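You operate a simulated robot arm through the tools that you are given. There is no shell and no other tool.

You run a simulated robot arm. Do the job below in one go: nothing can be reset, and whatever is moved stays where it is left.

JOB
Pack the large red coil, small teal coil in its eye, spoked ring on top; fold the square carton shut.
Fine: all four flaps flat; no coil flattened or dirty; leave the two black coils on the blue mat.

Only the result counts: the job must be done as asked and must still hold three seconds after the hand-in. Knocking over, shifting, dropping, spilling or breaking anything else fails it. Flat cloth is picked up by pressing the open fingertips on it (5 to 10 N) and closing them slowly along it; thin cloth reads only 2 to 8 mm in the jaws.

ROBOT AND FRAMES
A 6-joint arm with a three-finger gripper, fixed in place. Base frame: the origin is at the foot of the arm, x ahead of it, y to its left, z up; the work surface is at about z = 76. Readings come in cm, degrees, newtons and seconds.
Its first joint turns from -166.0 to 166.0 degrees. Payload 4.89 kg.
Tool frame: the origin (TCP) lies between the finger pads and is the grasp point; the fingertips stand 3 cm ahead of it; z points along the fingers, y is the line along which they close. Largest opening 16.4 cm; the body of the gripper starts 12.5 cm behind the TCP.
Orientation is that of the tool frame in the base frame, as a unit quaternion [w, x, y, z]. With the fingers straight down and closing along the base's y, the tool's x points along the base's -x, its y along +y and its z along -z.

CONTROLS
- The arm moves only by the tool play_rows. Its argument "increments" is a list of rows, each a list of 7 numbers: the turn, a rotation vector about the tool's x, y, z in degrees, then the shift along the tool's x, y, z in cm, then the finger opening in cm, from 0 to 16.4. In form: [[rx, ry, rz, dx, dy, dz, jaw], ...]. A call has 1 to 20 rows; each row is the pose to reach, as a shift and turn from the pose commanded when the call began, along the tool's axes at that moment. A row lasts 0.2 s, in which the tool goes at most 5 cm and 8.6 degrees; a call with a longer step from one row to the next is refused whole, and so is a gripper value outside its range. A pose out of reach is approached as far as the arm can. The call stops where the force on the tool passes 40 N (or 10 N more than at its start, if that is more) or the arm is blocked; 0.2 s more then pass. Each finger travels about 10.8 cm/s and halts on what it meets, pressing with about 40 N; the grip force reading is that of the motor and also rises with nothing between the fingers. The clock runs only during rows and for 0.2 s after the last one: add rows that repeat a pose to give the fingers time. It gives the time, the measured TCP pose, the force on the tool (base axes), the opening and the grip force at its end, in the units of the frame above (readings bear some noise), with the torque about the TCP (base axes, N m) and any sound that the robot's microphone picked up.
- Cameras (640 x 400 px; columns grow to the right, rows downward): "scene" is fixed at [5.03, 49.94, 157.98]; the picture's right is [-0.43, -0.90, 0.00], its down [-0.58, 0.28, -0.77] and it looks along [0.69, -0.33, -0.64] (base axes); focal length 316 px, centre (320, 200). "wrist" rides on the gripper at [7.6, -0.2, -15.2] in the tool frame; the picture's right is [0.02, 1.00, 0.00], its down [-0.88, 0.02, -0.47] and it looks along [-0.47, 0.01, 0.88] (tool axes); focal length 247 px, centre (320, 200). There is no depth. A picture from a camera that has moved, and an enlarged one, comes with that camera's place and axes in the base frame and with its lens.
- get_image(camera): a new picture of that camera. It takes no simulated time.
- move_column(by): slides the trunk up (or, below 0, down) by that many cm; the arm rides with it, the base frame stays. It gives what a move gives, with no picture.
- inspect(camera, box): a new picture of the part [left, top, right, bottom] of that camera's present view, enlarged. It takes no simulated time.
- hand_in(): hands the job in; it is judged then, once.

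Nothing tells you positions but the pictures and the camera data. Unless the task says otherwise, let go and move clear before handing in.

The tools are called after "Emit:" as name(argument=value, ...) on one line, values as JSON. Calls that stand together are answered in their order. play_rows: Moves the arm, as the interface text tells. Its arguments: {"type":"object","properties":{"increments":{"type":"array","items":{"type":"array","items":{"type":"number"}}}},"required":["increments"]} The other tools are called the same way: move_column (by) slides the trunk up or down; get_image (camera) takes a picture; inspect (camera, box) takes an enlarged picture of a part of a camera's view; hand_in () hands the job in.

At the start:

```text
t: 0.0
position: [57.68, -25.72, 116.19]
orientation: [0.0, 0.0, 1.0, 0.001]
wrist_force: [0.7, -0.1, -0.9]
moment: [0.0, 0.0, -0.02]
gripper_width: 16.42
grasp_force: 0.0
trunk travel left (down, up): [-15.0, 24.0]
```

scene: 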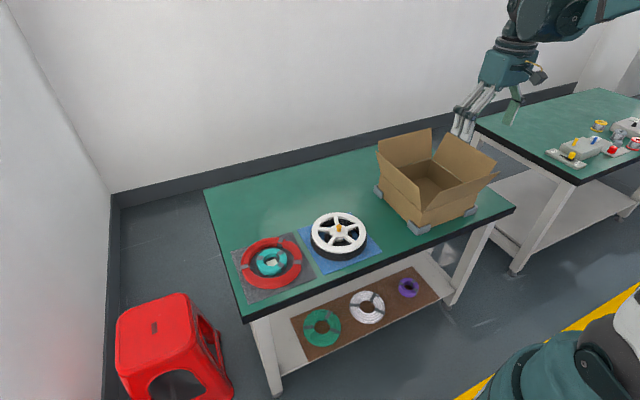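
wrist: 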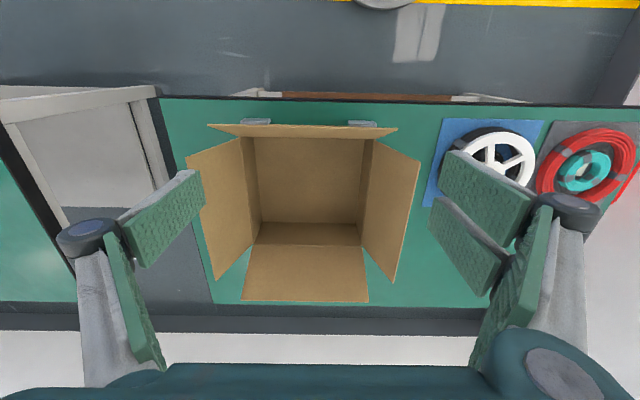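

I see the table with a red coil with a teal coil inside it on a grey mat, a white spoked ring on top of black coils on a blue mat, and an open square carton. I'll look closer before moving.

Emit:
inspect(camera="scene", box=[220, 190, 400, 310])

Emit:
inspect(camera="scene", box=[360, 110, 520, 250])

Emit:
inspect(camera="wrist", box=[400, 90, 640, 240])

Emit:
inspect(camera="wrist", box=[160, 90, 440, 320])

```text
3.33 times, centred on (310, 250) of scene
camera zoom: at [5.03, 49.94, 157.98], right [-0.43, -0.9, 0.0], down [-0.58, 0.28, -0.77], along [0.69, -0.33, -0.64], focal length 1055 px, centre (353, 33)
```

zoom: 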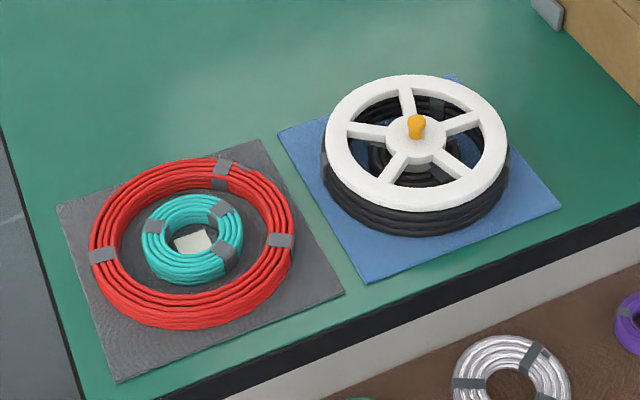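

```text
2.86 times, centred on (440, 180) of scene
camera zoom: at [5.03, 49.94, 157.98], right [-0.43, -0.9, 0.0], down [-0.58, 0.28, -0.77], along [0.69, -0.33, -0.64], focal length 904 px, centre (-23, 257)
```

zoom: 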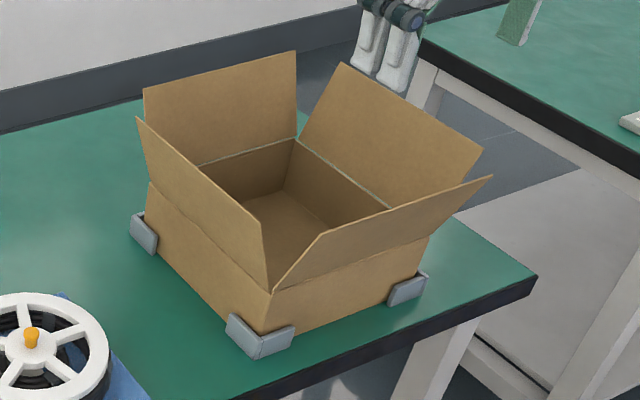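

```text
2.67 times, centred on (520, 165) of wrist
camera zoom: at [49.88, -25.87, 131.48], right [-0.02, 1.0, 0.0], down [0.88, 0.02, 0.47], along [0.47, 0.01, -0.88], focal length 659 px, centre (-213, 293)
```

zoom: 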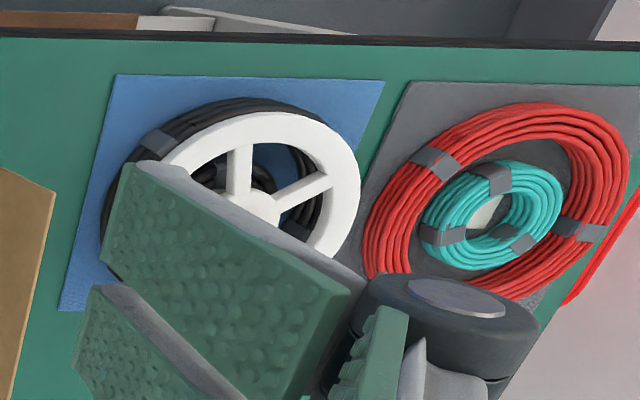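

```text
1.74 times, centred on (300, 205) of wrist
camera zoom: at [49.88, -25.87, 131.48], right [-0.02, 1.0, 0.0], down [0.88, 0.02, 0.47], along [0.47, 0.01, -0.88], focal length 430 px, centre (355, 191)
```

zoom: 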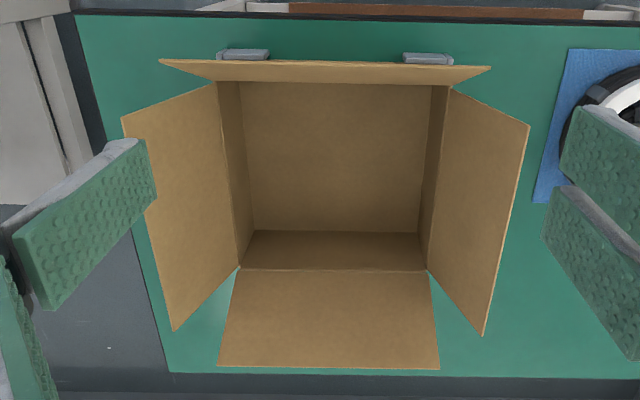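

Red coil is near (69, 36) with the teal coil loose in its eye; the ring lies on a black coil near (69, 12.5); the carton is about 25 cm square centred near (74, -28.5), rim near z = 85.5. I'll zoom in more for details of the eye, the knob and the inside of the carton.

Emit:
inspect(camera="scene", box=[232, 230, 312, 290])

Emit:
inspect(camera="scene", box=[300, 205, 380, 265])

Emit:
inspect(camera="scene", box=[370, 120, 500, 240])

```text
6.67 times, centred on (272, 260) of scene
camera zoom: at [5.03, 49.94, 157.98], right [-0.43, -0.9, 0.0], down [-0.58, 0.28, -0.77], along [0.69, -0.33, -0.64], focal length 2110 px, centre (640, -200)
```

zoom: 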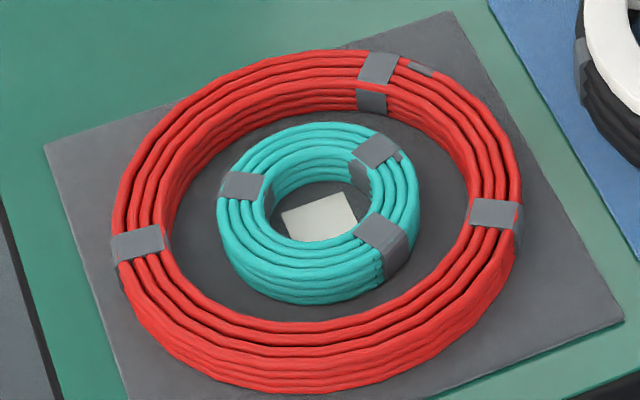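

```text
6.67 times, centred on (340, 235) of scene
camera zoom: at [5.03, 49.94, 157.98], right [-0.43, -0.9, 0.0], down [-0.58, 0.28, -0.77], along [0.69, -0.33, -0.64], focal length 2110 px, centre (187, -33)
```

zoom: 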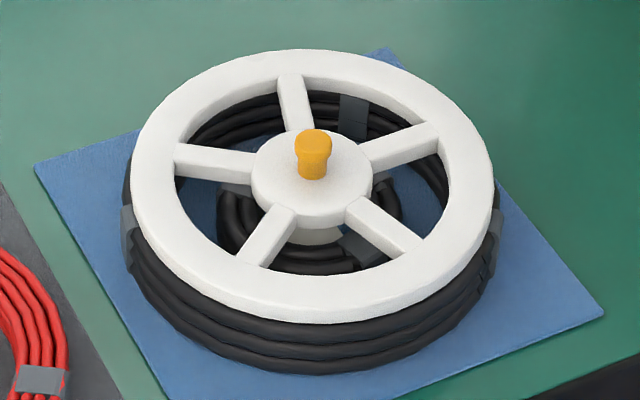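

```text
3.33 times, centred on (435, 180) of scene
camera zoom: at [5.03, 49.94, 157.98], right [-0.43, -0.9, 0.0], down [-0.58, 0.28, -0.77], along [0.69, -0.33, -0.64], focal length 1055 px, centre (-63, 267)
```

zoom: 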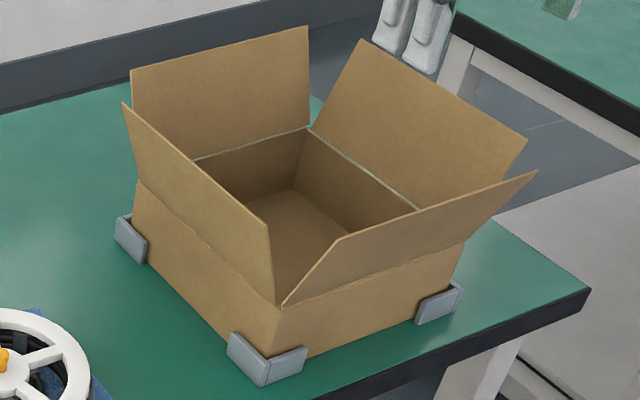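

The carton sits in corner brackets, the pale patches are labels on the mats, and the ring has an orange knob on its hub. I'll fly high over to above the red coil for a close look.

Emit:
play_rows(increments=[[0, 0, 0, -0.8, 4.4, 0, 16.4], [0, 0, 0, -1.6, 8.8, 0, 16.4], [0, 0, 0, -2.4, 13.2, 0, 16.4], [0, 0, 0, -3.2, 17.6, 0, 16.4], [0, 0, 0, -4, 22, 0.5, 16.4], [0, 0, 0, -4.8, 26.4, 1.5, 16.4], [0, 0, 0, -5.6, 30.8, 3, 16.4], [0, 0, 0, -6.4, 35.2, 4.5, 16.4], [0, 0, 0, -7.2, 39.6, 6, 16.4], [0, 0, 0, -8, 44, 7.5, 16.4], [0, 0, 0, -8.8, 48.4, 9, 16.4], [0, 0, 0, -9.6, 52.8, 10.5, 16.4], [0, 0, 0, -10.4, 57.2, 11, 16.4], [0, 0, 0, -11.3, 62, 11, 16.4], [0, 0, 0, -11.3, 62, 11, 16.4]])

Emit:
get_image(camera="wrist")

Emit:
get_image(camera="scene")

```text
t: 3.2
position: [68.8, 36.16, 105.64]
orientation: [-0.001, 0.0, 1.0, 0.0]
wrist_force: [0.6, 0.5, -0.3]
moment: [-0.02, 0.08, 0.0]
gripper_width: 16.37
grasp_force: 0.1
trunk travel left (down, up): [-15.0, 24.0]
```

```text
taken
camera wrist: at [61.14, 36.0, 120.82], right [-0.02, 1.0, 0.0], down [0.88, 0.02, 0.47], along [0.47, 0.01, -0.88], focal length 247 px, centre (320, 200)
```

wrist: 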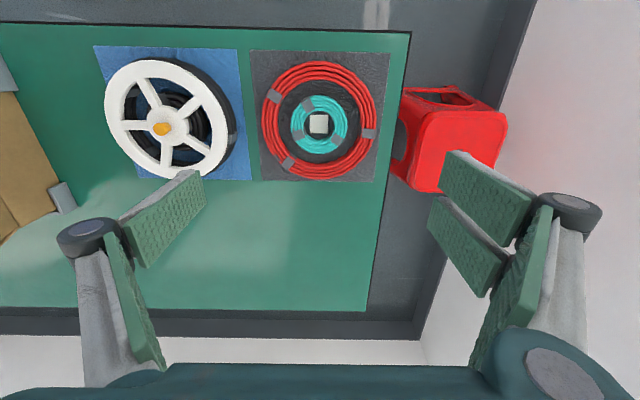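

```text
taken
```

scene: 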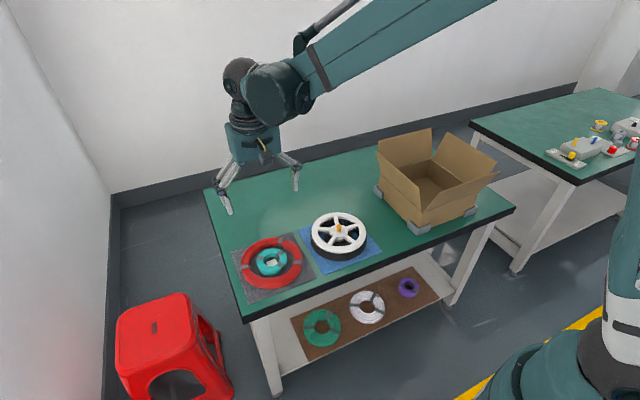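

The red coil centre reads about (68.8, 36.0). I'll zoom the wrist view for exact sizes.

Emit:
inspect(camera="wrist", box=[240, 45, 400, 195])

Emit:
inspect(camera="wrist", box=[90, 40, 250, 190])

```text
2.67 times, centred on (320, 120) of wrist
camera zoom: at [61.14, 36.0, 120.82], right [-0.02, 1.0, 0.0], down [0.88, 0.02, 0.47], along [0.47, 0.01, -0.88], focal length 659 px, centre (320, 413)
```

zoom: 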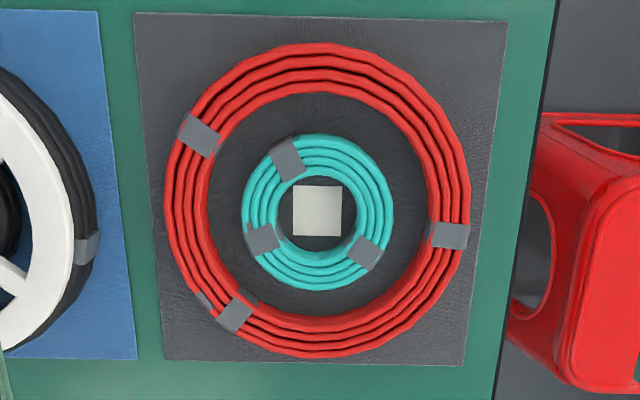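

```text
2.67 times, centred on (170, 115) of wrist
camera zoom: at [61.14, 36.0, 120.82], right [-0.02, 1.0, 0.0], down [0.88, 0.02, 0.47], along [0.47, 0.01, -0.88], focal length 659 px, centre (720, 427)
```

zoom: 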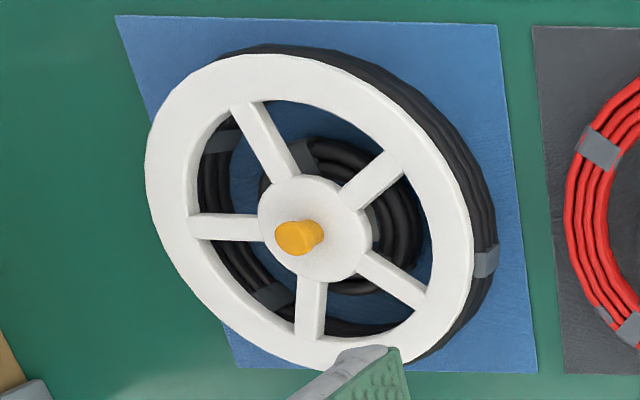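

By careful measurement both the red and the teal coil are centred near (70.0, 36.0), red inner diameter about 14 and teal outer about 9.7. My plan is to put the fingers in the gap between them and spread outward to lift red alone; first down to z = 90 for a check.

Emit:
play_rows(increments=[[0, 0, 0, -0.6, 0, 4, 14], [0, 0, 0, -1.15, -0.16, 8, 12], [0, 0, 0, -1.15, -0.16, 12, 10.8], [0, 0, 0, -1.15, -0.16, 15.6, 10.8], [0, 0, 0, -1.15, -0.16, 15.6, 10.8], [0, 0, 0, -1.15, -0.16, 15.6, 10.8]])

Emit:
get_image(camera="wrist")

Emit:
inspect(camera="scene", box=[200, 180, 360, 300])

```text
t: 4.6
position: [69.83, 36.33, 89.54]
orientation: [0.0, 0.0, 1.0, 0.0]
wrist_force: [0.3, 0.2, -0.3]
moment: [-0.03, 0.07, 0.03]
gripper_width: 10.81
grasp_force: 0.2
trunk travel left (down, up): [-15.0, 24.0]
```

```text
taken
camera wrist: at [62.13, 36.23, 104.78], right [-0.02, 1.0, 0.0], down [0.88, 0.02, 0.47], along [0.47, 0.01, -0.88], focal length 247 px, centre (320, 200)
```

wrist: 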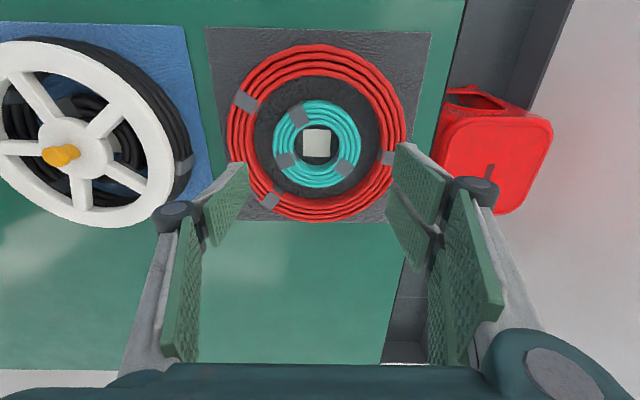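

```text
3.33 times, centred on (280, 240) of scene
camera zoom: at [5.03, 49.94, 157.98], right [-0.43, -0.9, 0.0], down [-0.58, 0.28, -0.77], along [0.69, -0.33, -0.64], focal length 1055 px, centre (453, 67)
```

zoom: 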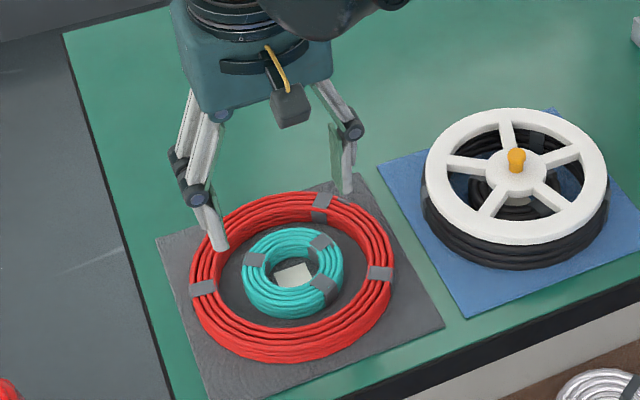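

I'll zoom on the fingers to understand their shape before going into the narrow gap.

Emit:
inspect(camera="wrist", box=[140, 20, 500, 245])

Emit:
inspect(camera="scene", box=[230, 170, 310, 260])

```text
1.78 times, centred on (320, 132) of wrist
camera zoom: at [62.13, 36.23, 104.78], right [-0.02, 1.0, 0.0], down [0.88, 0.02, 0.47], along [0.47, 0.01, -0.88], focal length 439 px, centre (320, 320)
```

zoom: 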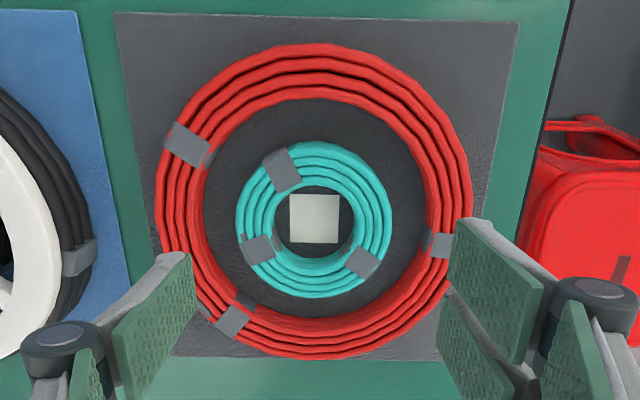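

```text
4.44 times, centred on (270, 215) of scene
camera zoom: at [5.03, 49.94, 157.98], right [-0.43, -0.9, 0.0], down [-0.58, 0.28, -0.77], along [0.69, -0.33, -0.64], focal length 1406 px, centre (542, 133)
```

zoom: 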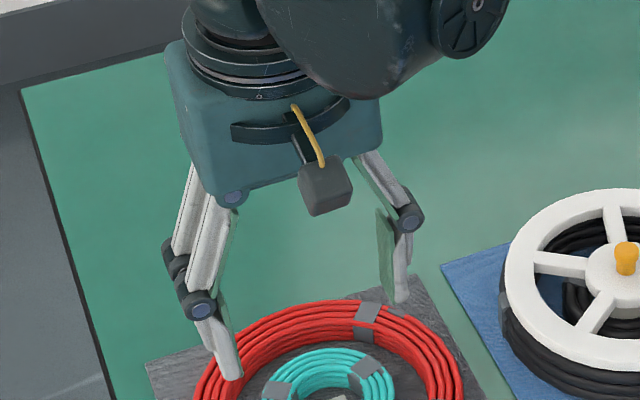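

The visible gripper has one prong on the -y side and a pair on the +y side, so the gap is tight: teal radius 4.87, red inner radius 7.0, both centred at (69.87, 36.03). I'll trim the alignment, set the jaw to 10.4 and stop just above the coil top.

Emit:
play_rows(increments=[[0, 0, 0, -0.1, -0.35, 1.5, 10.4], [0, 0, 0, -0.1, -0.35, 3, 10.4], [0, 0, 0, -0.1, -0.35, 5, 10.4], [0, 0, 0, -0.1, -0.35, 6, 10.4], [0, 0, 0, -0.1, -0.35, 6, 10.4], [0, 0, 0, -0.1, -0.35, 6, 10.4]])

Emit:
inspect(camera="wrist", box=[140, 20, 500, 245])

Emit:
inspect(camera="scene", box=[220, 190, 320, 290])

```text
t: 6.0
position: [70.18, 35.87, 83.77]
orientation: [0.001, 0.0, 1.0, 0.001]
wrist_force: [0.2, 0.3, 0.5]
moment: [-0.02, 0.0, -0.01]
gripper_width: 10.37
grasp_force: 0.1
trunk travel left (down, up): [-15.0, 24.0]
```

```text
1.78 times, centred on (320, 132) of wrist
camera zoom: at [62.46, 35.66, 98.92], right [-0.02, 1.0, 0.0], down [0.88, 0.02, 0.47], along [0.47, 0.01, -0.88], focal length 439 px, centre (320, 320)
```

zoom: 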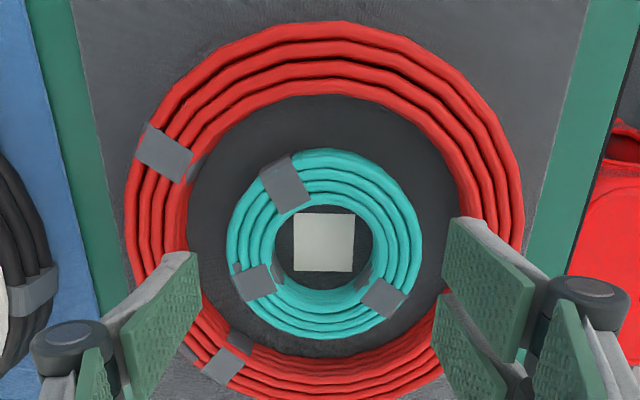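

```text
4.00 times, centred on (270, 240) of scene
camera zoom: at [5.03, 49.94, 157.98], right [-0.43, -0.9, 0.0], down [-0.58, 0.28, -0.77], along [0.69, -0.33, -0.64], focal length 1266 px, centre (520, 40)
```

zoom: 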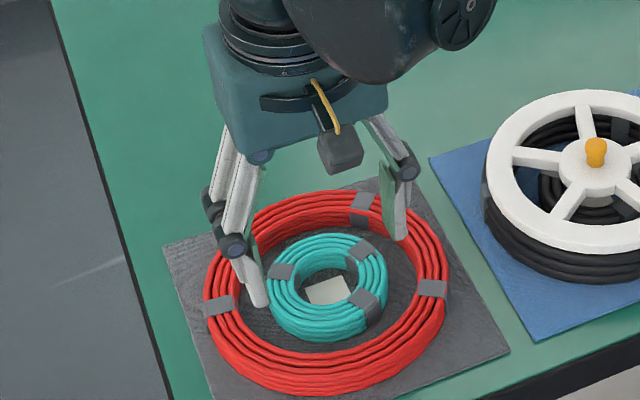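

Relative to the fingers the coil is about 0.15 cm to +y and 0.2 cm to -x. I'll correct that and lower the fingertips into the gap slowly.

Emit:
play_rows(increments=[[0, 0, 0, 0.2, 0.15, 0, 10.4], [0, 0, 0, 0.2, 0.15, 0.7, 10.4], [0, 0, 0, 0.2, 0.15, 1.4, 10.4], [0, 0, 0, 0.2, 0.15, 2.1, 10.4], [0, 0, 0, 0.2, 0.15, 2.8, 10.4], [0, 0, 0, 0.2, 0.15, 3.4, 10.4], [0, 0, 0, 0.2, 0.15, 3.8, 10.4], [0, 0, 0, 0.2, 0.15, 3.8, 10.4]])

Emit:
inspect(camera="wrist", box=[140, 20, 500, 245])

Emit:
inspect(camera="scene", box=[220, 190, 320, 290])

```text
t: 7.8
position: [69.89, 35.97, 79.87]
orientation: [0.0, 0.0, 1.0, 0.0]
wrist_force: [-1.3, 0.1, -0.5]
moment: [-0.02, 0.01, 0.02]
gripper_width: 10.38
grasp_force: 0.1
trunk travel left (down, up): [-15.0, 24.0]
```

```text
1.78 times, centred on (320, 132) of wrist
camera zoom: at [62.22, 35.78, 95.05], right [-0.02, 1.0, 0.0], down [0.88, 0.02, 0.47], along [0.47, 0.01, -0.88], focal length 439 px, centre (320, 320)
```

zoom: 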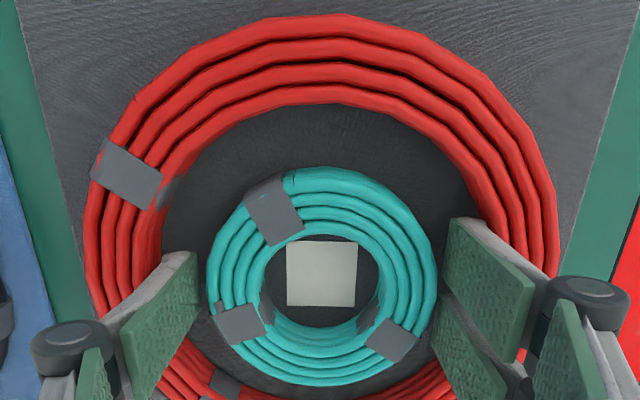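

```text
4.00 times, centred on (270, 240) of scene
camera zoom: at [5.03, 49.94, 157.98], right [-0.43, -0.9, 0.0], down [-0.58, 0.28, -0.77], along [0.69, -0.33, -0.64], focal length 1266 px, centre (520, 40)
```

zoom: 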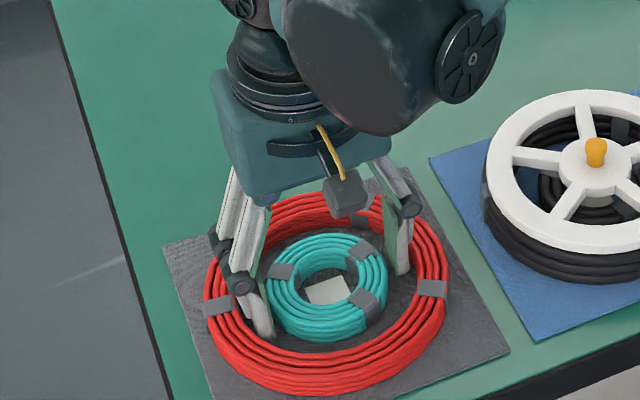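

The fingers are in the gap without contact. Now I spread them gradually until they press on the red coil's inner wall.

Emit:
play_rows(increments=[[0, 0, 0, 0, 0, 0, 10.8], [0, 0, 0, 0, 0, 0, 11.2], [0, 0, 0, 0, 0, 0, 11.6], [0, 0, 0, 0, 0, 0, 11.9], [0, 0, 0, 0, 0, 0, 12.2], [0, 0, 0, 0, 0, 0, 12.4], [0, 0, 0, 0, 0, 0, 12.4]])

Emit:
inspect(camera="wrist", box=[140, 20, 500, 245])

Emit:
inspect(camera="scene", box=[220, 190, 320, 290])

```text
t: 9.4
position: [70.12, 35.8, 80.04]
orientation: [0.001, 0.0, 1.0, -0.001]
wrist_force: [-1.2, 0.3, -1.9]
moment: [0.0, -0.02, 0.01]
gripper_width: 12.32
grasp_force: 0.1
trunk travel left (down, up): [-15.0, 24.0]
```

```text
1.78 times, centred on (320, 132) of wrist
camera zoom: at [62.23, 35.79, 95.06], right [-0.02, 1.0, 0.0], down [0.88, 0.02, 0.47], along [0.47, 0.01, -0.88], focal length 439 px, centre (320, 320)
```

zoom: 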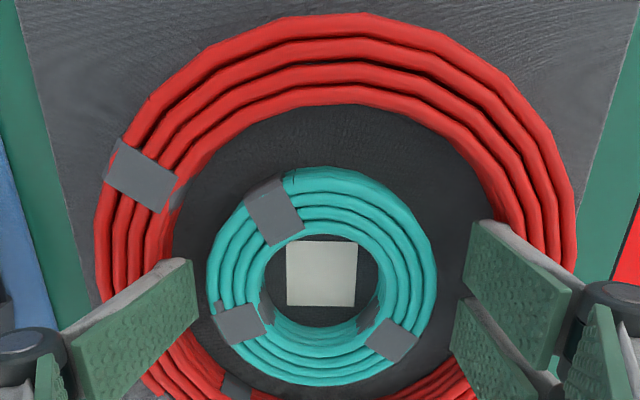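

```text
4.00 times, centred on (270, 240) of scene
camera zoom: at [5.03, 49.94, 157.98], right [-0.43, -0.9, 0.0], down [-0.58, 0.28, -0.77], along [0.69, -0.33, -0.64], focal length 1266 px, centre (520, 40)
```

zoom: 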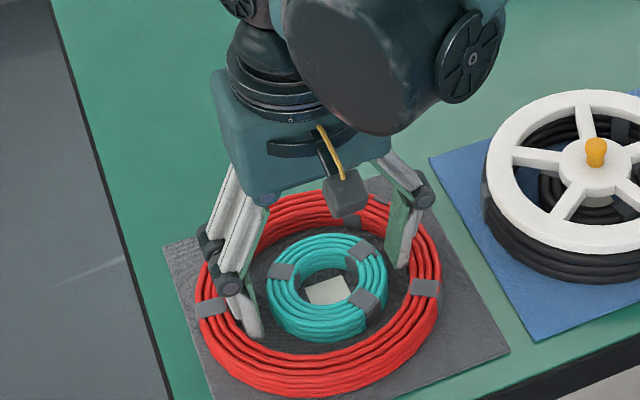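

The red coil has been nudged about half a centimetre to +y and the fingers now just touch it on both sides. I'll command wider to build grip force.

Emit:
play_rows(increments=[[0, 0, 0, 0, 0, 0, 12.6], [0, 0, 0, 0, 0, 0, 12.9], [0, 0, 0, 0, 0, 0, 13.2], [0, 0, 0, 0, 0, 0, 13.2], [0, 0, 0, 0, 0, 0, 13.2]])

Emit:
inspect(camera="wrist", box=[140, 20, 500, 245])

```text
t: 10.6
position: [69.86, 35.92, 80.01]
orientation: [0.0, 0.001, 1.0, -0.001]
wrist_force: [0.7, 0.2, 2.9]
moment: [-0.39, -0.09, -0.05]
gripper_width: 13.53
grasp_force: 0.0
trunk travel left (down, up): [-15.0, 24.0]
```

```text
1.78 times, centred on (320, 132) of wrist
camera zoom: at [62.21, 35.77, 95.09], right [-0.02, 1.0, 0.0], down [0.88, 0.02, 0.47], along [0.47, 0.01, -0.88], focal length 439 px, centre (320, 320)
```

zoom: 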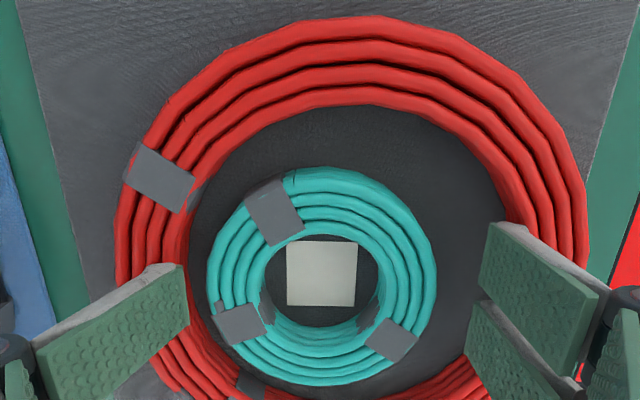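

Something is uneven: red keeps drifting to +y. I'll look from the scene camera before continuing.

Emit:
inspect(camera="scene", box=[225, 205, 305, 285])

Emit:
get_image(camera="wrist")

```text
5.00 times, centred on (265, 245) of scene
camera zoom: at [5.03, 49.94, 157.98], right [-0.43, -0.9, 0.0], down [-0.58, 0.28, -0.77], along [0.69, -0.33, -0.64], focal length 1582 px, centre (595, -25)
```

zoom: 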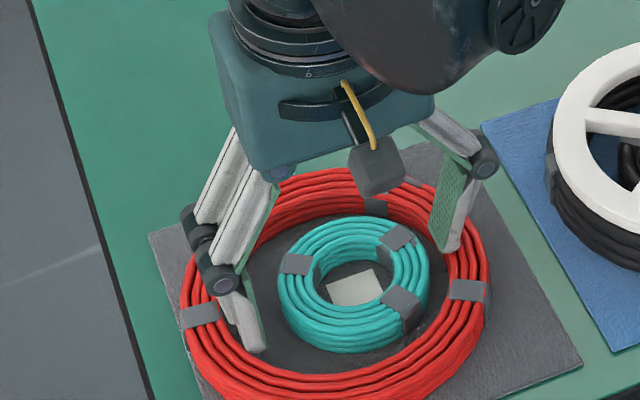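

```text
taken
camera wrist: at [62.21, 35.77, 95.09], right [-0.02, 1.0, 0.0], down [0.88, 0.02, 0.47], along [0.47, 0.01, -0.88], focal length 247 px, centre (320, 200)
```

wrist: 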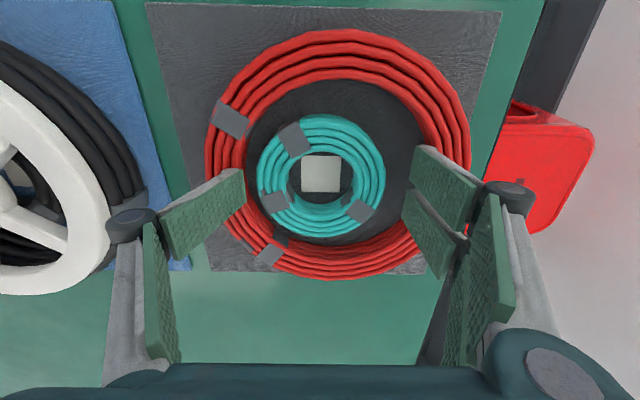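

The red coil is wedged between the fingers, though the single -y prong seems to ride up a little. I'll test with a small slow lift to see if the coil comes along.

Emit:
play_rows(increments=[[0, 0, 0, 0, 0, -0.3, 13.2], [0, 0, 0, 0, 0, -0.6, 13.2], [0, 0, 0, 0, 0, -0.9, 13.2], [0, 0, 0, 0, 0, -0.9, 13.2]])

Emit:
get_image(camera="wrist")

Emit:
inspect(camera="scene", box=[225, 205, 305, 285])

```text
t: 11.6
position: [69.91, 35.83, 80.86]
orientation: [-0.001, 0.0, 1.0, 0.0]
wrist_force: [0.3, -0.4, 0.2]
moment: [0.0, 0.0, 0.01]
gripper_width: 13.22
grasp_force: 0.0
trunk travel left (down, up): [-15.0, 24.0]
```

```text
taken
camera wrist: at [62.23, 35.73, 95.92], right [-0.02, 1.0, 0.0], down [0.88, 0.02, 0.47], along [0.47, 0.01, -0.88], focal length 247 px, centre (320, 200)
```

wrist: 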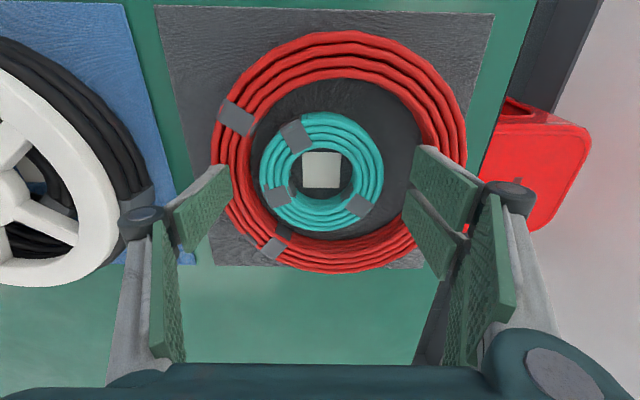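

```text
5.00 times, centred on (265, 245) of scene
camera zoom: at [5.03, 49.94, 157.98], right [-0.43, -0.9, 0.0], down [-0.58, 0.28, -0.77], along [0.69, -0.33, -0.64], focal length 1582 px, centre (595, -25)
```

zoom: 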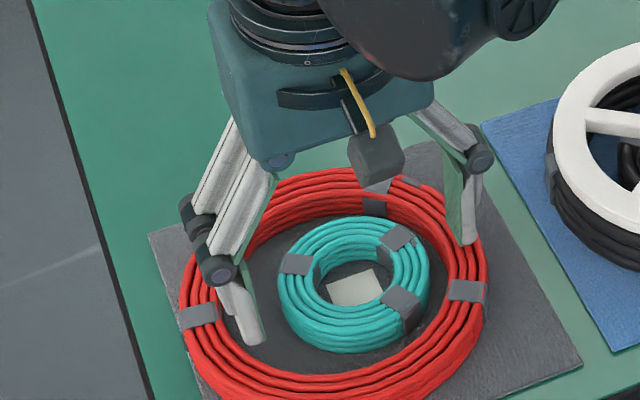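

The spread grip slipped because the prong climbed over the coil. I'll instead pinch the bundle of the red coil: single prong inside the eye, twin prongs outside, closing along a diagonal so it also fits the carton corner. First I rise, turn 45° and look again.

Emit:
play_rows(increments=[[0, 0, 0, 0, 0, -2, 13.2], [0, 0, 0, 0, 0, -5, 13.2], [0, 0, -8, 1, 1.2, -9, 12], [0, 0, -16, 2, 2.4, -9.2, 10], [0, 0, -24, 3, 3.6, -9.2, 8], [0, 0, -32, 4, 4.8, -9.2, 6.5], [0, 0, -40, 5, 6, -9.2, 5.5], [0, 0, -45, 5.86, 7.2, -9.2, 5], [0, 0, -45, 5.86, 7.2, -9.2, 5], [0, 0, -45, 5.86, 7.2, -9.2, 5]])

Emit:
get_image(camera="wrist")

Emit:
inspect(camera="scene", box=[220, 190, 320, 290])

```text
t: 13.8
position: [64.36, 43.04, 90.12]
orientation: [0.0, -0.383, 0.924, 0.001]
wrist_force: [0.0, -0.6, -0.1]
moment: [-0.02, -0.02, 0.0]
gripper_width: 5.0
grasp_force: 0.0
trunk travel left (down, up): [-15.0, 24.0]
```

```text
taken
camera wrist: at [59.01, 37.5, 105.22], right [-0.72, 0.69, 0.0], down [0.61, 0.64, 0.47], along [0.33, 0.34, -0.88], focal length 247 px, centre (320, 200)
```

wrist: 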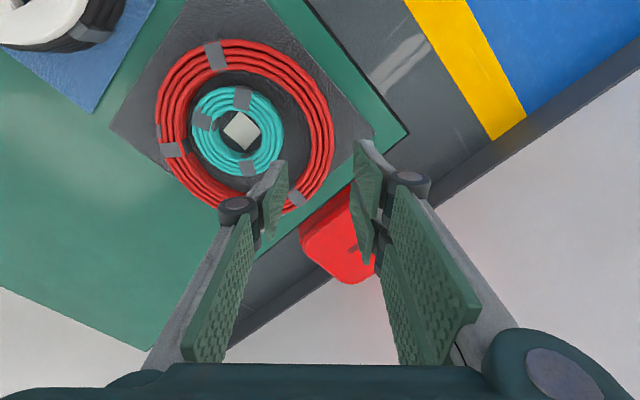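

```text
4.00 times, centred on (270, 240) of scene
camera zoom: at [5.03, 49.94, 157.98], right [-0.43, -0.9, 0.0], down [-0.58, 0.28, -0.77], along [0.69, -0.33, -0.64], focal length 1266 px, centre (520, 40)
```

zoom: 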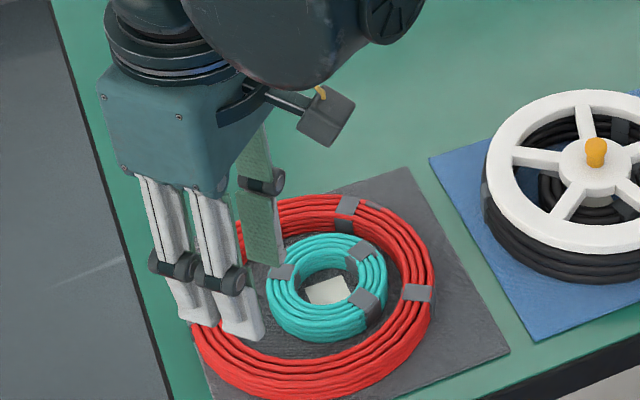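

The red coil's centre is about 8.2 cm from the TCP along the closing line, as planned. I'll lower to just above and check again.

Emit:
play_rows(increments=[[0, 0, 0, 0.4, 0.1, 2, 5], [0, 0, 0, 0.4, 0.1, 4, 5], [0, 0, 0, 0.4, 0.1, 6, 5], [0, 0, 0, 0.4, 0.1, 7, 5], [0, 0, 0, 0.4, 0.1, 7, 5]])

Emit:
get_image(camera="wrist")

Emit:
inspect(camera="scene", box=[220, 200, 300, 290])

```text
t: 15.0
position: [63.62, 42.7, 82.85]
orientation: [0.0, -0.383, 0.924, 0.0]
wrist_force: [0.5, -0.1, -0.7]
moment: [-0.04, -0.02, 0.03]
gripper_width: 5.0
grasp_force: 0.0
trunk travel left (down, up): [-15.0, 24.0]
```

```text
taken
camera wrist: at [58.32, 37.19, 98.12], right [-0.72, 0.69, 0.0], down [0.61, 0.64, 0.47], along [0.33, 0.34, -0.88], focal length 247 px, centre (320, 200)
```

wrist: 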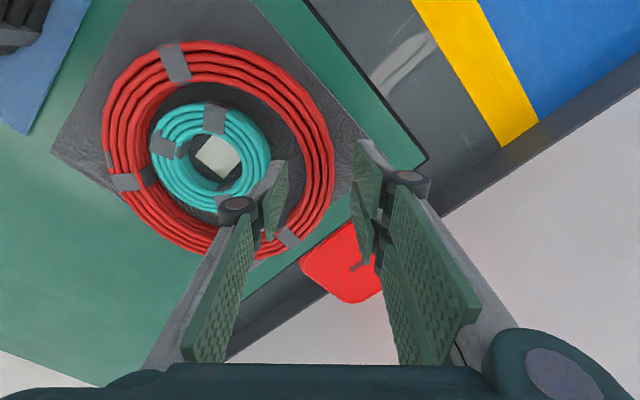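

```text
4.44 times, centred on (260, 245) of scene
camera zoom: at [5.03, 49.94, 157.98], right [-0.43, -0.9, 0.0], down [-0.58, 0.28, -0.77], along [0.69, -0.33, -0.64], focal length 1406 px, centre (587, 0)
```

zoom: 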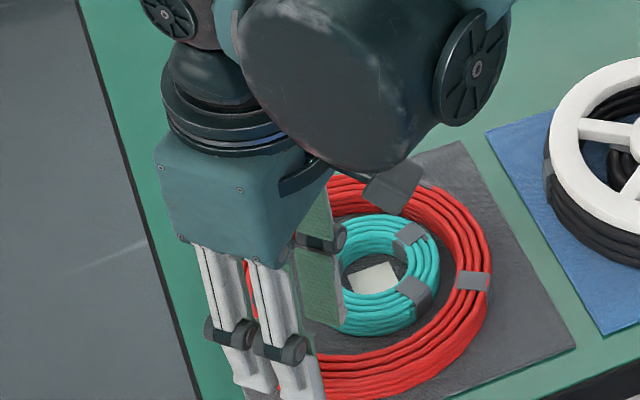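

The bundle lies between the two finger sides with about 1 cm clearance each way. I'll lower the tips to just above the mat.

Emit:
play_rows(increments=[[0, 0, 0, 0, -0.2, 0.8, 5], [0, 0, 0, 0, -0.2, 1.6, 5], [0, 0, 0, 0, -0.2, 2.3, 5], [0, 0, 0, 0, -0.2, 2.8, 5], [0, 0, 0, 0, -0.2, 3.1, 5], [0, 0, 0, 0, -0.2, 3.3, 5], [0, 0, 0, 0, -0.2, 3.3, 5]])

Emit:
inspect(camera="wrist", box=[60, 10, 460, 290])

```text
t: 16.6
position: [63.82, 42.66, 79.72]
orientation: [0.0, -0.383, 0.924, 0.0]
wrist_force: [-0.6, 0.8, 0.7]
moment: [-0.02, 0.03, 0.01]
gripper_width: 5.03
grasp_force: 0.1
trunk travel left (down, up): [-15.0, 24.0]
```

```text
1.43 times, centred on (260, 150) of wrist
camera zoom: at [58.42, 37.16, 94.82], right [-0.72, 0.69, 0.0], down [0.61, 0.64, 0.47], along [0.33, 0.34, -0.88], focal length 353 px, centre (406, 271)
```

zoom: 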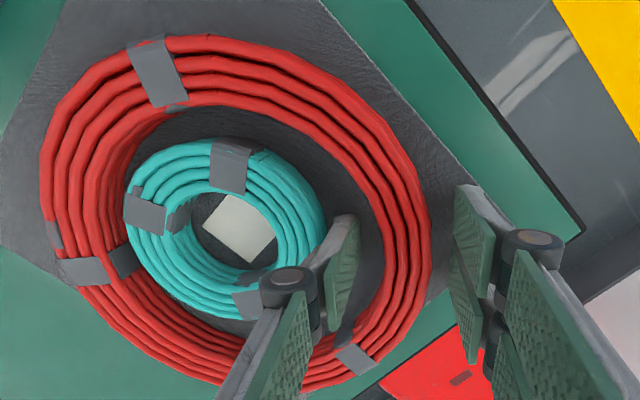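

The bundle is well between the prongs. I'll close on it gradually.

Emit:
play_rows(increments=[[0, 0, 0, 0, 0, 0, 4.4], [0, 0, 0, 0, 0, 0, 3.8], [0, 0, 0, 0, 0, 0, 3.3], [0, 0, 0, 0, 0, 0, 3.0], [0, 0, 0, 0, 0, 0, 2.8], [0, 0, 0, 0, 0, 0, 2.6], [0, 0, 0, 0, 0, 0, 2.4], [0, 0, 0, 0, 0, 0, 2.4]])

Emit:
inspect(camera="wrist", box=[60, 10, 460, 290])

Emit:
inspect(camera="scene", box=[220, 200, 300, 290])

```text
t: 18.4
position: [63.79, 42.66, 79.72]
orientation: [0.0, -0.383, 0.924, 0.0]
wrist_force: [1.3, -0.6, -0.1]
moment: [0.0, -0.06, 0.05]
gripper_width: 2.44
grasp_force: 1.4
trunk travel left (down, up): [-15.0, 24.0]
```

```text
1.43 times, centred on (260, 150) of wrist
camera zoom: at [58.43, 37.16, 94.82], right [-0.72, 0.69, 0.0], down [0.61, 0.64, 0.47], along [0.33, 0.34, -0.88], focal length 353 px, centre (406, 271)
```

zoom: 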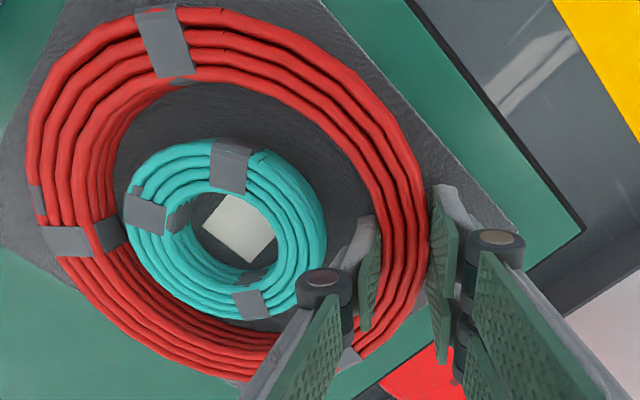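

```text
4.44 times, centred on (260, 245) of scene
camera zoom: at [5.03, 49.94, 157.98], right [-0.43, -0.9, 0.0], down [-0.58, 0.28, -0.77], along [0.69, -0.33, -0.64], focal length 1406 px, centre (587, 0)
```

zoom: 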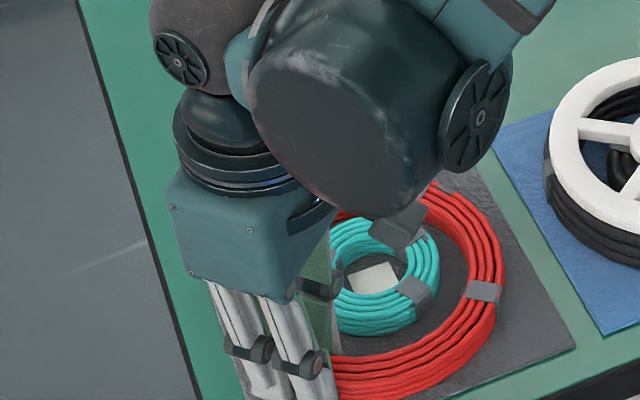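

The fingers are now touching at 2.4 cm. I'll tighten and then try a small lift.

Emit:
play_rows(increments=[[0, 0, 0, 0, 0, 0, 2.2], [0, 0, 0, 0, 0, 0, 2.0], [0, 0, 0, 0, 0, 0, 1.8], [0, 0, 0, 0, 0, 0, 1.8], [0, 0, 0, 0, 0, 0, 1.8]])

Emit:
inspect(camera="wrist", box=[60, 10, 460, 290])

```text
t: 19.6
position: [63.79, 42.74, 79.59]
orientation: [0.0, -0.382, 0.924, 0.001]
wrist_force: [-0.5, 0.5, 0.9]
moment: [0.0, 0.01, -0.04]
gripper_width: 2.21
grasp_force: 39.5
trunk travel left (down, up): [-15.0, 24.0]
```

```text
1.43 times, centred on (260, 150) of wrist
camera zoom: at [58.42, 37.16, 94.82], right [-0.72, 0.69, 0.0], down [0.61, 0.64, 0.47], along [0.33, 0.34, -0.88], focal length 353 px, centre (406, 271)
```

zoom: 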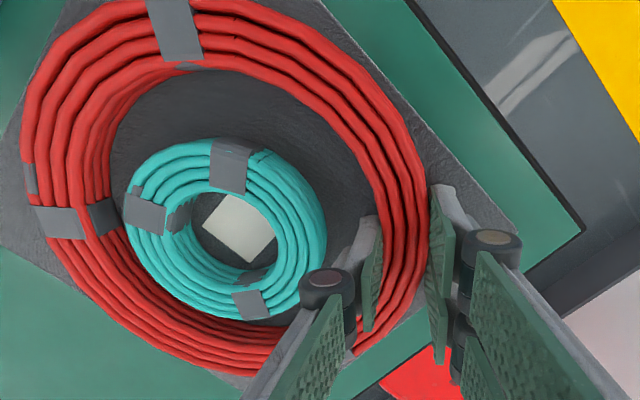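

Grip is 39.5 N at 2.2 cm. Now a small test lift.

Emit:
play_rows(increments=[[0, 0, 0, 0, 0, -0.3, 1.8], [0, 0, 0, 0, 0, -0.6, 1.8], [0, 0, 0, 0, 0, -1.0, 1.8], [0, 0, 0, 0, 0, -1.5, 1.8], [0, 0, 0, 0, 0, -2, 1.8], [0, 0, 0, 0, 0, -2, 1.8]])

Emit:
get_image(camera="wrist")

Emit:
inspect(camera="scene", box=[220, 190, 320, 290])

```text
t: 21.0
position: [63.83, 42.77, 81.73]
orientation: [0.0, -0.383, 0.924, 0.0]
wrist_force: [-0.5, -0.3, -1.9]
moment: [0.1, 0.09, -0.04]
gripper_width: 2.2
grasp_force: 39.9
trunk travel left (down, up): [-15.0, 24.0]
```

```text
taken
camera wrist: at [58.47, 37.21, 96.82], right [-0.72, 0.69, 0.0], down [0.61, 0.64, 0.47], along [0.33, 0.34, -0.88], focal length 247 px, centre (320, 200)
```

wrist: 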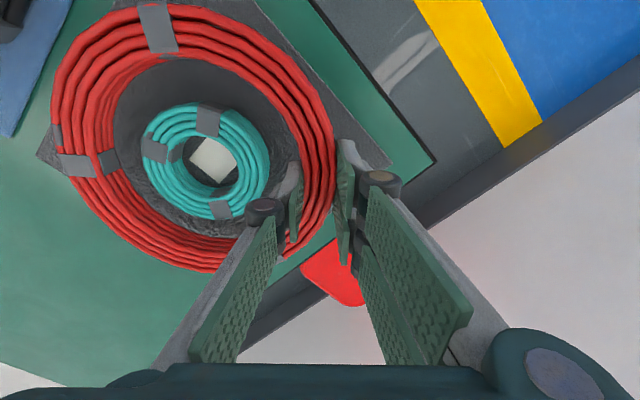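

```text
4.00 times, centred on (270, 240) of scene
camera zoom: at [5.03, 49.94, 157.98], right [-0.43, -0.9, 0.0], down [-0.58, 0.28, -0.77], along [0.69, -0.33, -0.64], focal length 1266 px, centre (520, 40)
```

zoom: 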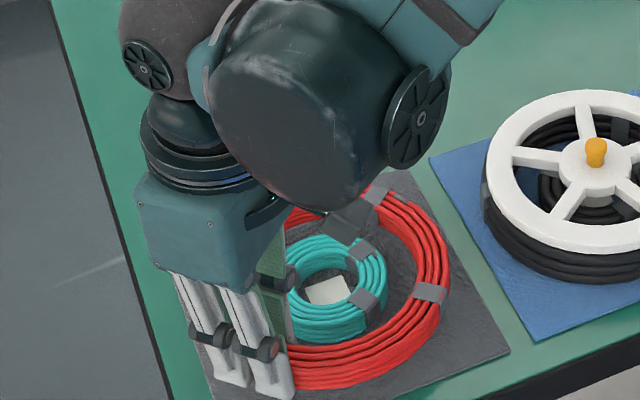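

The red coil lifts cleanly and level, weighing about 2 N. I'll raise it well above everything and measure its centre relative to the tool.

Emit:
play_rows(increments=[[0, 0, 0, 0, 0, -1.5, 1.8], [0, 0, 0, 0, 0, -4, 1.8], [0, 0, 0, 0, 0, -7, 1.8], [0, 0, 0, 0, 0, -10, 1.8], [0, 0, 0, 0, 0, -13, 1.8], [0, 0, 0, 0, 0, -16, 1.8], [0, 0, 0, 0, 0, -19, 1.8], [0, 0, 0, 0, 0, -21, 1.8], [0, 0, 0, 0, 0, -22, 1.8], [0, 0, 0, 0, 0, -22, 1.8]])

Emit:
get_image(camera="wrist")

Emit:
get_image(camera="scene")

```text
t: 23.2
position: [63.68, 43.01, 103.68]
orientation: [0.0, -0.383, 0.924, 0.0]
wrist_force: [0.2, -0.6, -1.8]
moment: [0.13, 0.09, -0.01]
gripper_width: 2.24
grasp_force: 40.3
trunk travel left (down, up): [-15.0, 24.0]
```

```text
taken
camera wrist: at [58.29, 37.47, 118.85], right [-0.72, 0.69, 0.0], down [0.61, 0.64, 0.47], along [0.33, 0.34, -0.88], focal length 247 px, centre (320, 200)
```

wrist: 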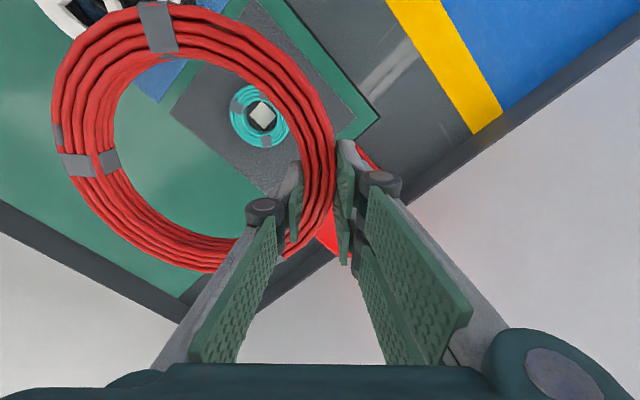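

```text
taken
```

scene: 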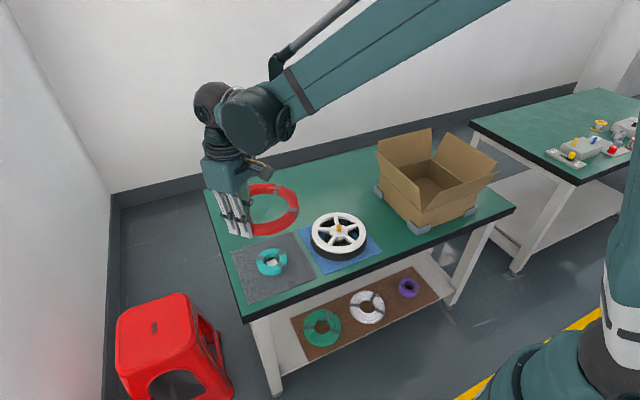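

Teal stayed put on its mat. Red's centre is at about (5.4, -6.8) from the TCP. I'll carry it high across to above the carton and measure the carton again from there.

Emit:
play_rows(increments=[[0, 0, 0, 1.4, -1.6, -1, 1.8], [0, 0, 0, 4.2, -4.9, -2, 1.8], [0, 0, 0, 7, -8.2, -3, 1.8], [0, 0, 0, 9.9, -11.5, -3, 1.8], [0, 0, 0, 12.7, -14.8, -3, 1.8], [0, 0, 0, 15.5, -18, -3, 1.8], [0, 0, 0, 18.3, -21.3, -3, 1.8], [0, 0, 0, 21.2, -24.6, -3, 1.8], [0, 0, 0, 24, -27.9, -3, 1.8], [0, 0, 0, 26.8, -31.2, -3, 1.8], [0, 0, 0, 29.6, -34.4, -3, 1.8], [0, 0, 0, 32.4, -37.7, -3, 1.8], [0, 0, 0, 35.3, -41, -3, 1.8], [0, 0, 0, 38.1, -44.3, -3, 1.8], [0, 0, 0, 40.5, -47.1, -3, 1.8], [0, 0, 0, 42.3, -49.2, -3, 1.8], [0, 0, 0, 42.3, -49.2, -3, 1.8], [0, 0, 0, 42.3, -49.2, -3, 1.8]])

Emit:
get_image(camera="wrist")

Emit:
get_image(camera="scene")

```text
t: 27.0
position: [68.9, -22.03, 106.46]
orientation: [0.0, -0.383, 0.924, 0.0]
wrist_force: [-0.3, -1.0, -1.8]
moment: [0.18, 0.09, 0.0]
gripper_width: 2.22
grasp_force: 39.6
trunk travel left (down, up): [-15.0, 24.0]
```

```text
taken
camera wrist: at [63.57, -27.56, 121.76], right [-0.72, 0.69, 0.0], down [0.61, 0.64, 0.47], along [0.33, 0.34, -0.88], focal length 247 px, centre (320, 200)
```

wrist: 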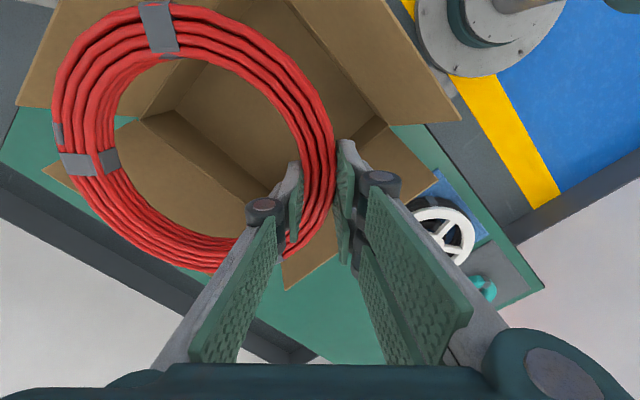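

```text
taken
```

scene: 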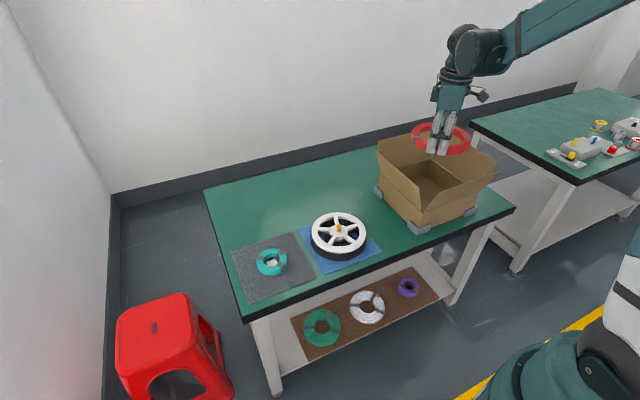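

Red is above the carton. I'll zoom to pin down the carton corners from here.

Emit:
inspect(camera="wrist", box=[0, 0, 480, 300])

Emit:
inspect(camera="scene", box=[365, 110, 505, 240])

```text
1.33 times, centred on (240, 150) of wrist
camera zoom: at [63.57, -27.56, 121.76], right [-0.72, 0.69, 0.0], down [0.61, 0.64, 0.47], along [0.33, 0.34, -0.88], focal length 329 px, centre (427, 267)
```

zoom: 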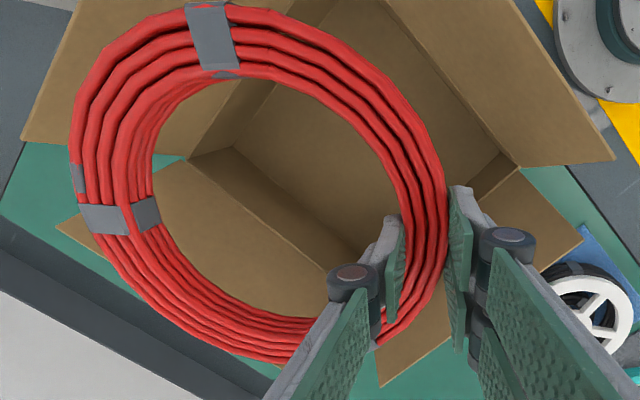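

```text
3.08 times, centred on (435, 175) of scene
camera zoom: at [5.03, 49.94, 157.98], right [-0.43, -0.9, 0.0], down [-0.58, 0.28, -0.77], along [0.69, -0.33, -0.64], focal length 974 px, centre (-34, 277)
```

zoom: 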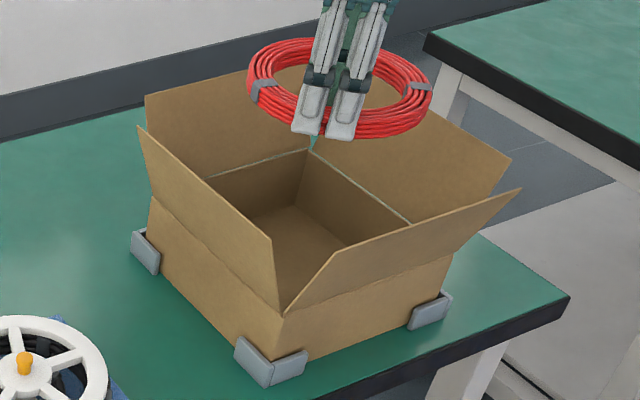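

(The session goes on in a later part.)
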